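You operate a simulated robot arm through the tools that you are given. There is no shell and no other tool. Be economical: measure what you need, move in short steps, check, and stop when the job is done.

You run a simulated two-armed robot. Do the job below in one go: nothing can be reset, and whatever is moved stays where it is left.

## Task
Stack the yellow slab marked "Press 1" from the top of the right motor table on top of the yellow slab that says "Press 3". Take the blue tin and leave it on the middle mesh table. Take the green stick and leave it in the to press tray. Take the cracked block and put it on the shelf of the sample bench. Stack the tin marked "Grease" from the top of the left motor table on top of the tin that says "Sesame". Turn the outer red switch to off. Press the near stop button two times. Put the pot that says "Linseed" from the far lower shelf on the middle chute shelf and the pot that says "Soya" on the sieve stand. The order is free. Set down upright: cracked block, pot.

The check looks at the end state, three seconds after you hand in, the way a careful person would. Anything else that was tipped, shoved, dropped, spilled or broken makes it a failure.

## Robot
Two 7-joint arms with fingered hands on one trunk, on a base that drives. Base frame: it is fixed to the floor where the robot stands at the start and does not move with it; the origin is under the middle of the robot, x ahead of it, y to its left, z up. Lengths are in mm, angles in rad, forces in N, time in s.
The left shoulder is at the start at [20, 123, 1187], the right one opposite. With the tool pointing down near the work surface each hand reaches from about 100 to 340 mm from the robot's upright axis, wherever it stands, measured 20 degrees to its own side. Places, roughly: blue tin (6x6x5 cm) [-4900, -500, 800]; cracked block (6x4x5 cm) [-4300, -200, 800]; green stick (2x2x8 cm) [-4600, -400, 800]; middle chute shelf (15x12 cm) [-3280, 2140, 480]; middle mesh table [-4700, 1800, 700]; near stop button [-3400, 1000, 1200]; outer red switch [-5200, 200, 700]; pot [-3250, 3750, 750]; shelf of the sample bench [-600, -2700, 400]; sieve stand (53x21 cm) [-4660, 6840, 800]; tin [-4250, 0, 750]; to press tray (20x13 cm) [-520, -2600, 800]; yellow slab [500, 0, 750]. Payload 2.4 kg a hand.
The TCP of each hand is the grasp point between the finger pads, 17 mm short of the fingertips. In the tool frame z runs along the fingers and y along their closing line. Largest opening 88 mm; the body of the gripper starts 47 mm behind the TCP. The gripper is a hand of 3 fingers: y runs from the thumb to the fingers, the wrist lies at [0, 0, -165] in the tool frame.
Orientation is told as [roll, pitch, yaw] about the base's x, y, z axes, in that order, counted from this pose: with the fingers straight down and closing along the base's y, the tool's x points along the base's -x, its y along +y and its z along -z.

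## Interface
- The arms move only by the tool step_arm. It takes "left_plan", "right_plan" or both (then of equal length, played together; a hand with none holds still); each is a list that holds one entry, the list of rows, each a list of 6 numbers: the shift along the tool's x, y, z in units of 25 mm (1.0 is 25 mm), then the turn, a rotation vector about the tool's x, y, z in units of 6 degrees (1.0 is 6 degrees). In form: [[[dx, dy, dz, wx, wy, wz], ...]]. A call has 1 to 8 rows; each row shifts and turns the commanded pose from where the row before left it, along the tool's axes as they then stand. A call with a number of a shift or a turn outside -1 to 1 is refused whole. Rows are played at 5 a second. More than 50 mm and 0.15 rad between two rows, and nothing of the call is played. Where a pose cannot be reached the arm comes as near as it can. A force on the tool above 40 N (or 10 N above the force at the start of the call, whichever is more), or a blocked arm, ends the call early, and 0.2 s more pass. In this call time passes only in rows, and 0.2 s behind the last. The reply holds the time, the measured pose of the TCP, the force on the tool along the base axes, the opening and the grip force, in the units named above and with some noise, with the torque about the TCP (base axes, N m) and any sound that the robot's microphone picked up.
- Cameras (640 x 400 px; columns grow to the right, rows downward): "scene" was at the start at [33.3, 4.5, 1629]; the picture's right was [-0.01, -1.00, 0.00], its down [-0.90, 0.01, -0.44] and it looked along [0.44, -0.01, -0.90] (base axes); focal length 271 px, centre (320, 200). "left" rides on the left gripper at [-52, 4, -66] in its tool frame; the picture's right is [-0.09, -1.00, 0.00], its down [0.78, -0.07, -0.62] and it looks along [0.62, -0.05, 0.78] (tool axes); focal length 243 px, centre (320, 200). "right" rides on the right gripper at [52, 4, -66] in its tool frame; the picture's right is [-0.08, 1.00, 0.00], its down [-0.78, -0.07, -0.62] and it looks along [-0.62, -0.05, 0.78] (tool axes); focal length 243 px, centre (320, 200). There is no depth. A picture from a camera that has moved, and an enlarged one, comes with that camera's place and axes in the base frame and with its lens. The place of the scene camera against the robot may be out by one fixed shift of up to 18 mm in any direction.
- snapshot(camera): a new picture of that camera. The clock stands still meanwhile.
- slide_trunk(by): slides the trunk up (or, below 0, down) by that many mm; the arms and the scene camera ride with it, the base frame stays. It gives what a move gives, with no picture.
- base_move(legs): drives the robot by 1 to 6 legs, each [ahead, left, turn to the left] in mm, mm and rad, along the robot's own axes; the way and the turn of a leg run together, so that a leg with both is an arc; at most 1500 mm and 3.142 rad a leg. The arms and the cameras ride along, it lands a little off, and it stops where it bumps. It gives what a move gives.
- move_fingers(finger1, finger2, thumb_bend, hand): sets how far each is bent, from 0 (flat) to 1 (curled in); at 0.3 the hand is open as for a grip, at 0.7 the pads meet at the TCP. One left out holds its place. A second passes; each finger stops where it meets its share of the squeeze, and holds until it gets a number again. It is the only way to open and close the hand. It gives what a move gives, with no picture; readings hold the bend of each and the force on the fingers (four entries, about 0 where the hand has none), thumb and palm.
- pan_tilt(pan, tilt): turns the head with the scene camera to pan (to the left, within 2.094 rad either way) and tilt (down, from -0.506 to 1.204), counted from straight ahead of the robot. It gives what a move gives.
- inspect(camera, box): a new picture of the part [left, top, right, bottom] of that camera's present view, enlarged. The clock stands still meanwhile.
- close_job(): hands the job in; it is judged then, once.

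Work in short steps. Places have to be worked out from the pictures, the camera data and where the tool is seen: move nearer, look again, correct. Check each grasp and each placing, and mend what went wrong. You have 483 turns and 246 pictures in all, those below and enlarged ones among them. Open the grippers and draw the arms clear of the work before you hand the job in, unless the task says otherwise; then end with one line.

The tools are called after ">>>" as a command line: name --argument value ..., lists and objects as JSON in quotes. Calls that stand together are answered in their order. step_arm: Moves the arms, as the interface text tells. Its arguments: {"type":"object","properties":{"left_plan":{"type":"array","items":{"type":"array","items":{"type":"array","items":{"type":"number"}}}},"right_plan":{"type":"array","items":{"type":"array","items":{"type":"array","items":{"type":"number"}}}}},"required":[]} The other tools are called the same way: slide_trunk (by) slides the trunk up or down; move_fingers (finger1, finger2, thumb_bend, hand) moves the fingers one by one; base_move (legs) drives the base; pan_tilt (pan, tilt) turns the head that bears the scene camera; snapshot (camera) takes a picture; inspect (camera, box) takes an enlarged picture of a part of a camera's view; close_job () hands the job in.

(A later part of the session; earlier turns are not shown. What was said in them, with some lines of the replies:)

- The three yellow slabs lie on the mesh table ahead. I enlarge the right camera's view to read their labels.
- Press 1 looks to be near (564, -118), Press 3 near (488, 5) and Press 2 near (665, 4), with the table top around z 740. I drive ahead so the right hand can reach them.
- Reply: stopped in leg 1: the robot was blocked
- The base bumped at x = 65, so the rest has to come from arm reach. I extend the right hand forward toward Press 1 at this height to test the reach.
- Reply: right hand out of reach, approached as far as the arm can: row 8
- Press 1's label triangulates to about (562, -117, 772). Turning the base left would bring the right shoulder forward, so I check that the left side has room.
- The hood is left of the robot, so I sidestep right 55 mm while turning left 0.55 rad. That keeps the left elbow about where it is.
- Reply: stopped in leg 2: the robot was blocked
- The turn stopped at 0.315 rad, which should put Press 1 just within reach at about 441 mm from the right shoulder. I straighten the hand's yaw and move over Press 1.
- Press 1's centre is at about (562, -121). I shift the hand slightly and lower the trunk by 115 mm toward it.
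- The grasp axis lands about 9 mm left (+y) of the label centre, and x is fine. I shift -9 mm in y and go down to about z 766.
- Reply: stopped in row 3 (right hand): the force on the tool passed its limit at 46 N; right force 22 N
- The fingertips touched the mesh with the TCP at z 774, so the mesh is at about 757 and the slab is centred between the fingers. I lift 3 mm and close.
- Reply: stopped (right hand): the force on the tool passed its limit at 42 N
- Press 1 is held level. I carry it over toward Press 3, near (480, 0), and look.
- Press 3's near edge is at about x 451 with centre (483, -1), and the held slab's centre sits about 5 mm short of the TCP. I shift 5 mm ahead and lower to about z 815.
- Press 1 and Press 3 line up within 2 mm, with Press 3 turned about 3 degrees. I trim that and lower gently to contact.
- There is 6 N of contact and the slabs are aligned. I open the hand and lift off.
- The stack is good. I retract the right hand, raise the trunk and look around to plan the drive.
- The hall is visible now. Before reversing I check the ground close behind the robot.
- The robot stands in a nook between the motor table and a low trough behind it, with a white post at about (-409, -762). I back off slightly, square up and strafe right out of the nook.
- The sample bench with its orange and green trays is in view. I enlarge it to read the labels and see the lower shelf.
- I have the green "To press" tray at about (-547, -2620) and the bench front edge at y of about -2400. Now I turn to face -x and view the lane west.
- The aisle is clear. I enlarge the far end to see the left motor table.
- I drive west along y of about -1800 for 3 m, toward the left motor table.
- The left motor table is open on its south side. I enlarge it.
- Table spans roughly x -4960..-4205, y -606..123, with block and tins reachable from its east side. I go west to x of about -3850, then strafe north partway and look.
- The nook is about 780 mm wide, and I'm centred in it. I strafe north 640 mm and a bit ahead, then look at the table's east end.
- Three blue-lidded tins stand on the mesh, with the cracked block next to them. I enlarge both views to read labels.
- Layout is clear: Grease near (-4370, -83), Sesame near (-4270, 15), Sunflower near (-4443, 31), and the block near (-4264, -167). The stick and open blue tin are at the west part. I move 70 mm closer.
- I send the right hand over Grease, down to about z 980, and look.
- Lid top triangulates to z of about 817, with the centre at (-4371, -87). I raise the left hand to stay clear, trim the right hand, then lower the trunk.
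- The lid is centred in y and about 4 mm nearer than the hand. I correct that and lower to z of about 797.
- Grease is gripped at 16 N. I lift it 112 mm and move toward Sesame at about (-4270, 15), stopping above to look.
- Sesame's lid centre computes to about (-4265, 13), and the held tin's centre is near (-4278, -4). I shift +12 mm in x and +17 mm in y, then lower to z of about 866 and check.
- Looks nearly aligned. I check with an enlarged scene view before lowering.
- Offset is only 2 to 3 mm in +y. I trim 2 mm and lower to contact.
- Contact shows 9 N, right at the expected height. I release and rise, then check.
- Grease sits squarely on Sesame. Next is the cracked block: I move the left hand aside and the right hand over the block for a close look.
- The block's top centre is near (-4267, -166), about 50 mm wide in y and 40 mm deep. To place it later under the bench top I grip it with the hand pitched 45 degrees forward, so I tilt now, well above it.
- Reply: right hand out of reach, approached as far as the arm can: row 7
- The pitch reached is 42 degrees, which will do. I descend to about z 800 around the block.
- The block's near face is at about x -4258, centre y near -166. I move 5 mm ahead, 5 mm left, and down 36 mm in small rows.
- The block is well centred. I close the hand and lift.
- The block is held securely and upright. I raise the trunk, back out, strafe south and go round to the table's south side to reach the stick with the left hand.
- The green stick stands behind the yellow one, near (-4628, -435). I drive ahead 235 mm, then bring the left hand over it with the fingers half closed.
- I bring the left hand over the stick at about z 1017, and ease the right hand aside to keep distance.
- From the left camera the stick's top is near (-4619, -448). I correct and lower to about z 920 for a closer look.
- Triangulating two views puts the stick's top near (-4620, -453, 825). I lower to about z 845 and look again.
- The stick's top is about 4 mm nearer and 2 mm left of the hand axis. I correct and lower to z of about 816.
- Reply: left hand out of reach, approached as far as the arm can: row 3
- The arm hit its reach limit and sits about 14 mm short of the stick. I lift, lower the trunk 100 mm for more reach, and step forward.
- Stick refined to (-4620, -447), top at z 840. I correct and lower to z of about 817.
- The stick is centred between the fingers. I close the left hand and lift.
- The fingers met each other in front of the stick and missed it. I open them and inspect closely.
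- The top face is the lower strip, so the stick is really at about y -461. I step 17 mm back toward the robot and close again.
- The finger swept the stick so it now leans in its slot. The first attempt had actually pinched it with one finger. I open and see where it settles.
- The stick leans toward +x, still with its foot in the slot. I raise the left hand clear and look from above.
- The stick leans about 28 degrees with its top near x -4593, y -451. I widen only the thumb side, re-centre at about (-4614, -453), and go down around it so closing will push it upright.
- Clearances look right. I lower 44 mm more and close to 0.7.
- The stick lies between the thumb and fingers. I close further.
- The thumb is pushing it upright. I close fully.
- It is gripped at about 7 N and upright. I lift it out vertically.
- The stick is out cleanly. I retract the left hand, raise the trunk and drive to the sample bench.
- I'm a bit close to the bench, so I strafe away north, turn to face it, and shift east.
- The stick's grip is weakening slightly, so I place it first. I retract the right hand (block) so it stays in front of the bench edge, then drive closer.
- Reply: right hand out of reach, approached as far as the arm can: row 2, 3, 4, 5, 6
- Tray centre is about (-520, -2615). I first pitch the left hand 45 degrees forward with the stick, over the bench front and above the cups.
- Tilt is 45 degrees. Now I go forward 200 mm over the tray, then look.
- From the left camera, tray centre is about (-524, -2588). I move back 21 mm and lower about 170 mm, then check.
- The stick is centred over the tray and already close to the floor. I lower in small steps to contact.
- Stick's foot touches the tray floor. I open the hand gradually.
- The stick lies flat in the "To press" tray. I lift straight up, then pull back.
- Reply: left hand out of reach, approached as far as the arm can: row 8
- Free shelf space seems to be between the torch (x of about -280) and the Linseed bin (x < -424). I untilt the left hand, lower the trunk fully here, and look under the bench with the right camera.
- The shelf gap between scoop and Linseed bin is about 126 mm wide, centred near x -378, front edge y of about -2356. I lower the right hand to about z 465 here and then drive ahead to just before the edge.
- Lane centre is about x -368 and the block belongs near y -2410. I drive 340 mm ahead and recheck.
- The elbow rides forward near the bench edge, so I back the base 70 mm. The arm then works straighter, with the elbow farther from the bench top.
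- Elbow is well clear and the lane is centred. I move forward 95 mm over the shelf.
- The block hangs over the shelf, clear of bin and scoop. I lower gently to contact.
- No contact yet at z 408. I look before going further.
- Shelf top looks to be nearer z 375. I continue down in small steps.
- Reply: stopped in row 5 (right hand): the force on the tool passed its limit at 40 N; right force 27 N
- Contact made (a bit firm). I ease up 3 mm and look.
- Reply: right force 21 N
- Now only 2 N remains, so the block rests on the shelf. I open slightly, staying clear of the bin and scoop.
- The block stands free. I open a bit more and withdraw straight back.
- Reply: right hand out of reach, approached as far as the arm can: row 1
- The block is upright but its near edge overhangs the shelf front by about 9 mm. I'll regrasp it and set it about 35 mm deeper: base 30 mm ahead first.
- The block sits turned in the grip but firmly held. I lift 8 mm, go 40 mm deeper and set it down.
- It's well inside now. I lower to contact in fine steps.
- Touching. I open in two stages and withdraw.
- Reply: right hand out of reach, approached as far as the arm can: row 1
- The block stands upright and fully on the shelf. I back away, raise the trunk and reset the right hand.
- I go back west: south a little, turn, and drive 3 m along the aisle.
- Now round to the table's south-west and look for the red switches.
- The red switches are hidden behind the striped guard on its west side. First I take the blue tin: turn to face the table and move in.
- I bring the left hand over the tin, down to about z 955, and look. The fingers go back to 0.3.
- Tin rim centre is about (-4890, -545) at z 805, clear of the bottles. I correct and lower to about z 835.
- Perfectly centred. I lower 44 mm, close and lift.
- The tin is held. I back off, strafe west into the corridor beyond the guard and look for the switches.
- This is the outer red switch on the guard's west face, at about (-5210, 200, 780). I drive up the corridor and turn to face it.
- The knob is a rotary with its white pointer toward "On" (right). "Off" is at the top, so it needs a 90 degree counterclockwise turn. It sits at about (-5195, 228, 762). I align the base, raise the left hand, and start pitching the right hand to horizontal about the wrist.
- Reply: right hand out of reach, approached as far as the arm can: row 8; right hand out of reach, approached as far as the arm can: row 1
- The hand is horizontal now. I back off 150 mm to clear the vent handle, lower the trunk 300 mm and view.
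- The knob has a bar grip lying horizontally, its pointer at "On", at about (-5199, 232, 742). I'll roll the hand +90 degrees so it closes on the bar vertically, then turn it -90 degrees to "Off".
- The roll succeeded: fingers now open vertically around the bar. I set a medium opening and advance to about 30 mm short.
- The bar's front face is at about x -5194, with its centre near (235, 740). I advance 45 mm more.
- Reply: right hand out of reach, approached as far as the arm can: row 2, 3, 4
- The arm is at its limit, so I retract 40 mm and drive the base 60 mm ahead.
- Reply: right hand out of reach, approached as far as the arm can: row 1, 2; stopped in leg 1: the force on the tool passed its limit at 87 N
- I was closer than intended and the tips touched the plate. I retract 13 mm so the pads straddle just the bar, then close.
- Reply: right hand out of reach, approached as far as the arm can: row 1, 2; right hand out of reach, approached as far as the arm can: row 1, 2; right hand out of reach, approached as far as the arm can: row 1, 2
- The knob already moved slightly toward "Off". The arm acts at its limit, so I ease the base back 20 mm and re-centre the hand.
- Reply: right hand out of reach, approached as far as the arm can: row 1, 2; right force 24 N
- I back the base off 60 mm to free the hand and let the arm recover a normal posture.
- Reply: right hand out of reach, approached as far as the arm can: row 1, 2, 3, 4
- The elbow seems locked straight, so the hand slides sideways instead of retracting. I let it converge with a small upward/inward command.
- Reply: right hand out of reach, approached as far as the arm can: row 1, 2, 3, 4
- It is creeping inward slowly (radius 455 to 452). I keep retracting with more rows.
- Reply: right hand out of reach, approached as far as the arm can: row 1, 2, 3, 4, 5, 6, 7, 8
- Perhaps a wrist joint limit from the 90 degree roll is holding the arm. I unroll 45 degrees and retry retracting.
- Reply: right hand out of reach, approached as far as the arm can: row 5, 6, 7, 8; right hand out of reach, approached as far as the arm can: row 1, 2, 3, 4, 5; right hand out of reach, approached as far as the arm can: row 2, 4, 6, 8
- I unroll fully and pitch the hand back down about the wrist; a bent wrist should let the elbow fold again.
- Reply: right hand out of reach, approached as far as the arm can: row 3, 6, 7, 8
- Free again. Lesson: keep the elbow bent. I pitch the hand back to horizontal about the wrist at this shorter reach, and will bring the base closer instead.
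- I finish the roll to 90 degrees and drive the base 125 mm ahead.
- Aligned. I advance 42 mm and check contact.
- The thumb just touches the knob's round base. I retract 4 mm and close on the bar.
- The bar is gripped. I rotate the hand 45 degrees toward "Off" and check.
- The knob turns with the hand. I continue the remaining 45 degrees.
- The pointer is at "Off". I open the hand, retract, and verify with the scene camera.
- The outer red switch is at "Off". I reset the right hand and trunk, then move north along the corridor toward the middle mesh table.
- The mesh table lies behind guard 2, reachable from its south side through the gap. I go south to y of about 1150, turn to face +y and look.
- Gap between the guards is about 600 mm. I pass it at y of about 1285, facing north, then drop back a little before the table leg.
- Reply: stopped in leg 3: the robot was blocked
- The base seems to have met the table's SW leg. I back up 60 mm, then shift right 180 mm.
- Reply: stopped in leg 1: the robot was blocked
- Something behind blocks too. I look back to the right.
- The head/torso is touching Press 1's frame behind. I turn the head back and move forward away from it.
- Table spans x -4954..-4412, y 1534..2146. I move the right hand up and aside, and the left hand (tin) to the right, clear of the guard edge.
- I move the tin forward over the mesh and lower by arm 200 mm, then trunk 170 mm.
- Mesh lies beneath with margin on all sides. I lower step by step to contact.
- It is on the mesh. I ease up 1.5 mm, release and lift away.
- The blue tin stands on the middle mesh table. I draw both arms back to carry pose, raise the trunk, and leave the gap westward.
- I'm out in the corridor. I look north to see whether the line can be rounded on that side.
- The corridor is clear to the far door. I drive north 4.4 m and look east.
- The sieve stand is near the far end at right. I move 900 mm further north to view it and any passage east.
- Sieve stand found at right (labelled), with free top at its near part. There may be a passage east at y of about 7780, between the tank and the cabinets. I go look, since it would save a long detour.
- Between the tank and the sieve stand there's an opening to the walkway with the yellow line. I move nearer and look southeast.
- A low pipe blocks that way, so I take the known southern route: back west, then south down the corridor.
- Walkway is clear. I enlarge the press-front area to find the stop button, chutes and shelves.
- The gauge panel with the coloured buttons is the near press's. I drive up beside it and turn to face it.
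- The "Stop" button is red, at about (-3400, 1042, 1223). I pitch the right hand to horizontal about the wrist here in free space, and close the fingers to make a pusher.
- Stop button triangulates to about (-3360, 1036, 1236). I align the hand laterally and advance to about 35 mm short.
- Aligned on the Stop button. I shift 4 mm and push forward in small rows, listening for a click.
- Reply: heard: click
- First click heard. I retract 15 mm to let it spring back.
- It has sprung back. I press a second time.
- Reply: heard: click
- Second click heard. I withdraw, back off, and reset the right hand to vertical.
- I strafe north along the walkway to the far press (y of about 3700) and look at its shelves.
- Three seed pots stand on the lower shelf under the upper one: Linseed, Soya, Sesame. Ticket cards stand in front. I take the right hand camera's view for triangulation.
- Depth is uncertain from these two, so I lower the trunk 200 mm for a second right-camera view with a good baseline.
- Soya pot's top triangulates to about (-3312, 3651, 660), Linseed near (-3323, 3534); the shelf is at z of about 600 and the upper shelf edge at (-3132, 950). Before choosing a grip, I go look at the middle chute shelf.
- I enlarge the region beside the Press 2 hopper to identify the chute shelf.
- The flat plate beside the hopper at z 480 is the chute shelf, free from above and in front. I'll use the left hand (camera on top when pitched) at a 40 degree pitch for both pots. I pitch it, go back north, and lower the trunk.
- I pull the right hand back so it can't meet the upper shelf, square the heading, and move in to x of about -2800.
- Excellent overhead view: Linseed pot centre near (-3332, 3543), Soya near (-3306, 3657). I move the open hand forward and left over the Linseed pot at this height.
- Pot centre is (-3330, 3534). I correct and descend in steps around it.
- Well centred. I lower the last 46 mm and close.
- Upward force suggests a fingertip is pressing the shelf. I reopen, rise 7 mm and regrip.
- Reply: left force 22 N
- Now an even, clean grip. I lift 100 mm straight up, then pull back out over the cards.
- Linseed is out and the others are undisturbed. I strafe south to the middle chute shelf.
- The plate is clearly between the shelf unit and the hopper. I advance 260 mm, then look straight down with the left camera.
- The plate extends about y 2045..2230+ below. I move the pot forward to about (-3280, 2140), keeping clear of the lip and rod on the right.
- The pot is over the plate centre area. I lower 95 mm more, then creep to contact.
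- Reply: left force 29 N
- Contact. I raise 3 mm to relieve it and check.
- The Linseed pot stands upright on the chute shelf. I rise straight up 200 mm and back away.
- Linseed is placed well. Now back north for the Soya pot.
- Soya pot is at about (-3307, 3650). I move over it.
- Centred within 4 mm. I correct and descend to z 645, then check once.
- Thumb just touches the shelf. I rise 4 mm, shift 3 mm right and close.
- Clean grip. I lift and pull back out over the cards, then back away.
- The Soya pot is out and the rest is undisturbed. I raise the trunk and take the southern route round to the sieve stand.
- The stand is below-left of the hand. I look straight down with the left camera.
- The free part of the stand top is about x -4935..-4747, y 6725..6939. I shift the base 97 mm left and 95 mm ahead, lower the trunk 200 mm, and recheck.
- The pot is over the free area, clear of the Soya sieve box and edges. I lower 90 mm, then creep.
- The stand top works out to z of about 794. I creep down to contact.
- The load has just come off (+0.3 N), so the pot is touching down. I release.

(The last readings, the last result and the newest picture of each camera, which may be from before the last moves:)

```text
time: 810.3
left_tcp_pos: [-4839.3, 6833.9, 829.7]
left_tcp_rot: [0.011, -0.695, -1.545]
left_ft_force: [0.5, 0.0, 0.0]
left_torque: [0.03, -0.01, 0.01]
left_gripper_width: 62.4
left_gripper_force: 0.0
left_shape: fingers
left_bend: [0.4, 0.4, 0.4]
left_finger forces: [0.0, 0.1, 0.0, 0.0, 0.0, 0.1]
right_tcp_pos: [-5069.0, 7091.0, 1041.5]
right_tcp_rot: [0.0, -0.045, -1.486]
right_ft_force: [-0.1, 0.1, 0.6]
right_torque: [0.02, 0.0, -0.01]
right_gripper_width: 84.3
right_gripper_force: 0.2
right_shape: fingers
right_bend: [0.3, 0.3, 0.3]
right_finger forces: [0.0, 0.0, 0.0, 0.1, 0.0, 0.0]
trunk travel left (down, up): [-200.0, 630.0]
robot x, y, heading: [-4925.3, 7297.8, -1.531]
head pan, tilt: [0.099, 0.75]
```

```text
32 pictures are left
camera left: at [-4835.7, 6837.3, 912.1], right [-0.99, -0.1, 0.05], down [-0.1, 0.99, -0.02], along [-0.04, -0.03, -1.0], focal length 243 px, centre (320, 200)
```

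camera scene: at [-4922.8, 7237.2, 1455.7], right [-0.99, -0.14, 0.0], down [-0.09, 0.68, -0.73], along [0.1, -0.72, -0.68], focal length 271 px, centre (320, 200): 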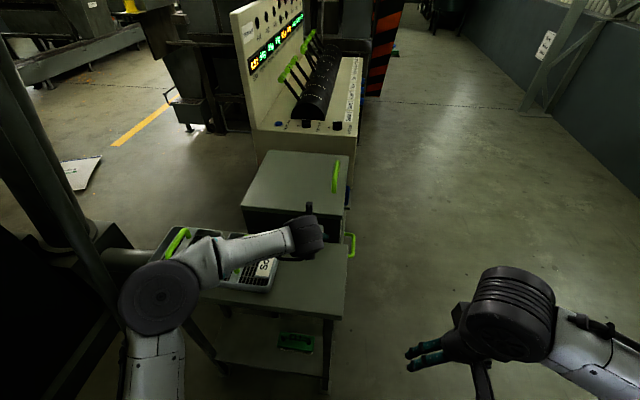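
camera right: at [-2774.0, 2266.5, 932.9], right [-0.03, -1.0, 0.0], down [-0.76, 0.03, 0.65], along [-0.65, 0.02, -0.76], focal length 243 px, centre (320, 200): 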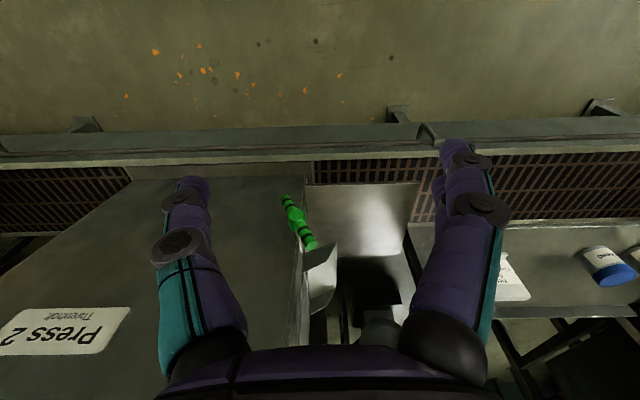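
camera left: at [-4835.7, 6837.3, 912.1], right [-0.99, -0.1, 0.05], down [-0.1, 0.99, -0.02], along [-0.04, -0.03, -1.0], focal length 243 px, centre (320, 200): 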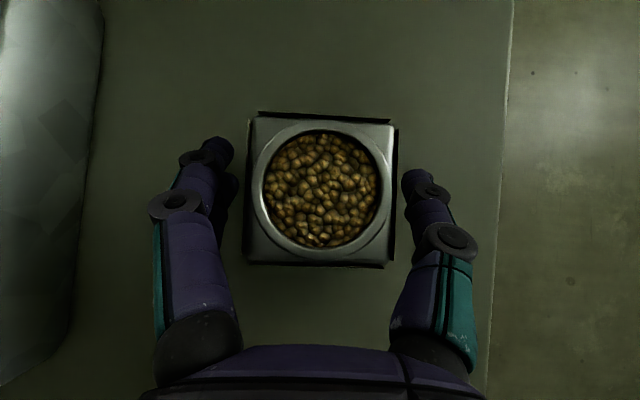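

The Soya pot stands level. I rise straight up and withdraw, then verify.

>>> step_arm --left_plan '[[[-0.322, 0, -0.383, 0, 0, 0], [-0.643, 0, -0.766, 0, 0, 0], [-0.643, 0, -0.766, 0, 0, 0], [-0.643, 0, -0.766, 0, 0, 0], [-0.643, 0, -0.766, 0, 0, 0], [-0.643, 0, -0.766, 0, 0, 0], [-0.643, 0, -0.766, 0, 0, 0], [-0.643, 0, -0.766, 0, 0, 0]]]'

>>> base_move --legs '[[-350, 0, 0]]'

>>> pan_tilt --pan 0.1 --tilt 0.6

>>> inspect --camera "scene" --box '[200, 150, 380, 300]'

```text
time: 812.1
left_tcp_pos: [-4841.4, 6833.0, 1016.7]
left_tcp_rot: [0.013, -0.698, -1.548]
left_ft_force: [0.5, 0.0, -0.6]
left_torque: [0.03, -0.01, 0.0]
left_gripper_width: 61.9
left_gripper_force: 0.0
left_shape: fingers
left_bend: [0.4, 0.4, 0.4]
left_finger forces: [0.0, 0.1, 0.0, 0.0, 0.0, 0.2]
right_tcp_pos: [-5069.7, 7090.2, 1040.6]
right_tcp_rot: [0.001, -0.044, -1.486]
right_ft_force: [0.6, 0.1, 0.3]
right_torque: [-0.02, 0.01, -0.03]
right_gripper_width: 84.2
right_gripper_force: 0.0
right_shape: fingers
right_bend: [0.3, 0.3, 0.3]
right_finger forces: [0.0, 0.0, 0.0, 0.0, 0.0, 0.0]
trunk travel left (down, up): [-200.0, 630.0]
robot x, y, heading: [-4927.0, 7293.2, -1.532]
head pan, tilt: [0.099, 0.75]
```

```text
time: 814.4
left_tcp_pos: [-4853.6, 7180.5, 1015.8]
left_tcp_rot: [0.012, -0.695, -1.544]
left_ft_force: [-0.5, 0.2, -0.6]
left_torque: [0.01, -0.01, -0.02]
left_gripper_width: 62.0
left_gripper_force: 0.1
left_shape: fingers
left_bend: [0.4, 0.4, 0.4]
left_finger forces: [0.1, 0.1, 0.1, 0.0, 0.0, 0.1]
right_tcp_pos: [-5083.3, 7437.9, 1041.1]
right_tcp_rot: [-0.001, -0.044, -1.485]
right_ft_force: [-0.3, 0.3, 0.0]
right_torque: [-0.03, 0.0, -0.05]
right_gripper_width: 84.0
right_gripper_force: 0.1
right_shape: fingers
right_bend: [0.3, 0.3, 0.3]
right_finger forces: [0.1, 0.0, 0.0, 0.1, 0.1, 0.0]
trunk travel left (down, up): [-200.0, 630.0]
robot x, y, heading: [-4940.0, 7641.9, -1.533]
head pan, tilt: [0.099, 0.75]
```

```text
time: 815.1
left_tcp_pos: [-4853.3, 7180.2, 1015.2]
left_tcp_rot: [0.01, -0.696, -1.545]
left_ft_force: [0.7, -0.3, -1.0]
left_torque: [-0.01, 0.01, 0.0]
left_gripper_width: 61.5
left_gripper_force: 0.1
left_shape: fingers
left_bend: [0.4, 0.4, 0.4]
left_finger forces: [0.1, 0.0, 0.0, 0.0, 0.1, 0.1]
right_tcp_pos: [-5082.7, 7437.7, 1042.0]
right_tcp_rot: [0.0, -0.045, -1.484]
right_ft_force: [-0.5, -0.2, 0.5]
right_torque: [0.07, -0.01, 0.02]
right_gripper_width: 84.2
right_gripper_force: 0.0
right_shape: fingers
right_bend: [0.3, 0.3, 0.3]
right_finger forces: [0.1, 0.0, 0.1, 0.0, 0.0, 0.1]
trunk travel left (down, up): [-200.0, 630.0]
robot x, y, heading: [-4931.9, 7641.8, -1.528]
head pan, tilt: [0.099, 0.6]
```

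```text
2.67 times, centred on (290, 225) of scene
camera zoom: at [-4935.9, 7579.4, 1468.6], right [-0.99, -0.14, 0.0], down [-0.08, 0.56, -0.82], along [0.12, -0.82, -0.57], focal length 722 px, centre (400, 133)
```

zoom: 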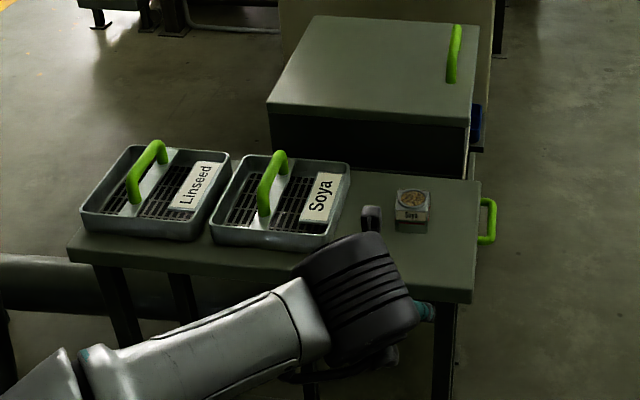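

All the items are in place and checked by picture. I open the left hand fully and hand in.

>>> move_fingers --hand "left" --finger1 0.3 --finger2 0.3 --thumb_bend 0.3

>>> close_job

```text
time: 816.1
left_tcp_pos: [-4854.3, 7179.5, 1016.1]
left_tcp_rot: [0.011, -0.697, -1.544]
left_ft_force: [0.0, -0.1, 0.0]
left_torque: [-0.03, 0.01, -0.01]
left_gripper_width: 84.0
left_gripper_force: 0.1
left_shape: fingers
left_bend: [0.3, 0.3, 0.3]
left_finger forces: [0.0, 0.0, 0.0, 0.0, 0.1, 0.0]
right_tcp_pos: [-5083.5, 7437.3, 1040.9]
right_tcp_rot: [-0.001, -0.043, -1.484]
right_ft_force: [0.4, -0.5, -0.2]
right_torque: [-0.01, -0.02, 0.0]
right_gripper_width: 84.2
right_gripper_force: 0.1
right_shape: fingers
right_bend: [0.3, 0.3, 0.3]
right_finger forces: [0.0, 0.0, 0.1, 0.0, 0.0, 0.1]
trunk travel left (down, up): [-200.0, 630.0]
robot x, y, heading: [-4939.9, 7643.8, -1.526]
head pan, tilt: [0.099, 0.6]
```

```text
The job is handed in.
```

All nine items on the list are done and handed in; I saw no sign of anything else moved, though the plate I used as the middle chute shelf is larger than the 15x12 cm you gave, and the robot bumped machinery a few times along the way.
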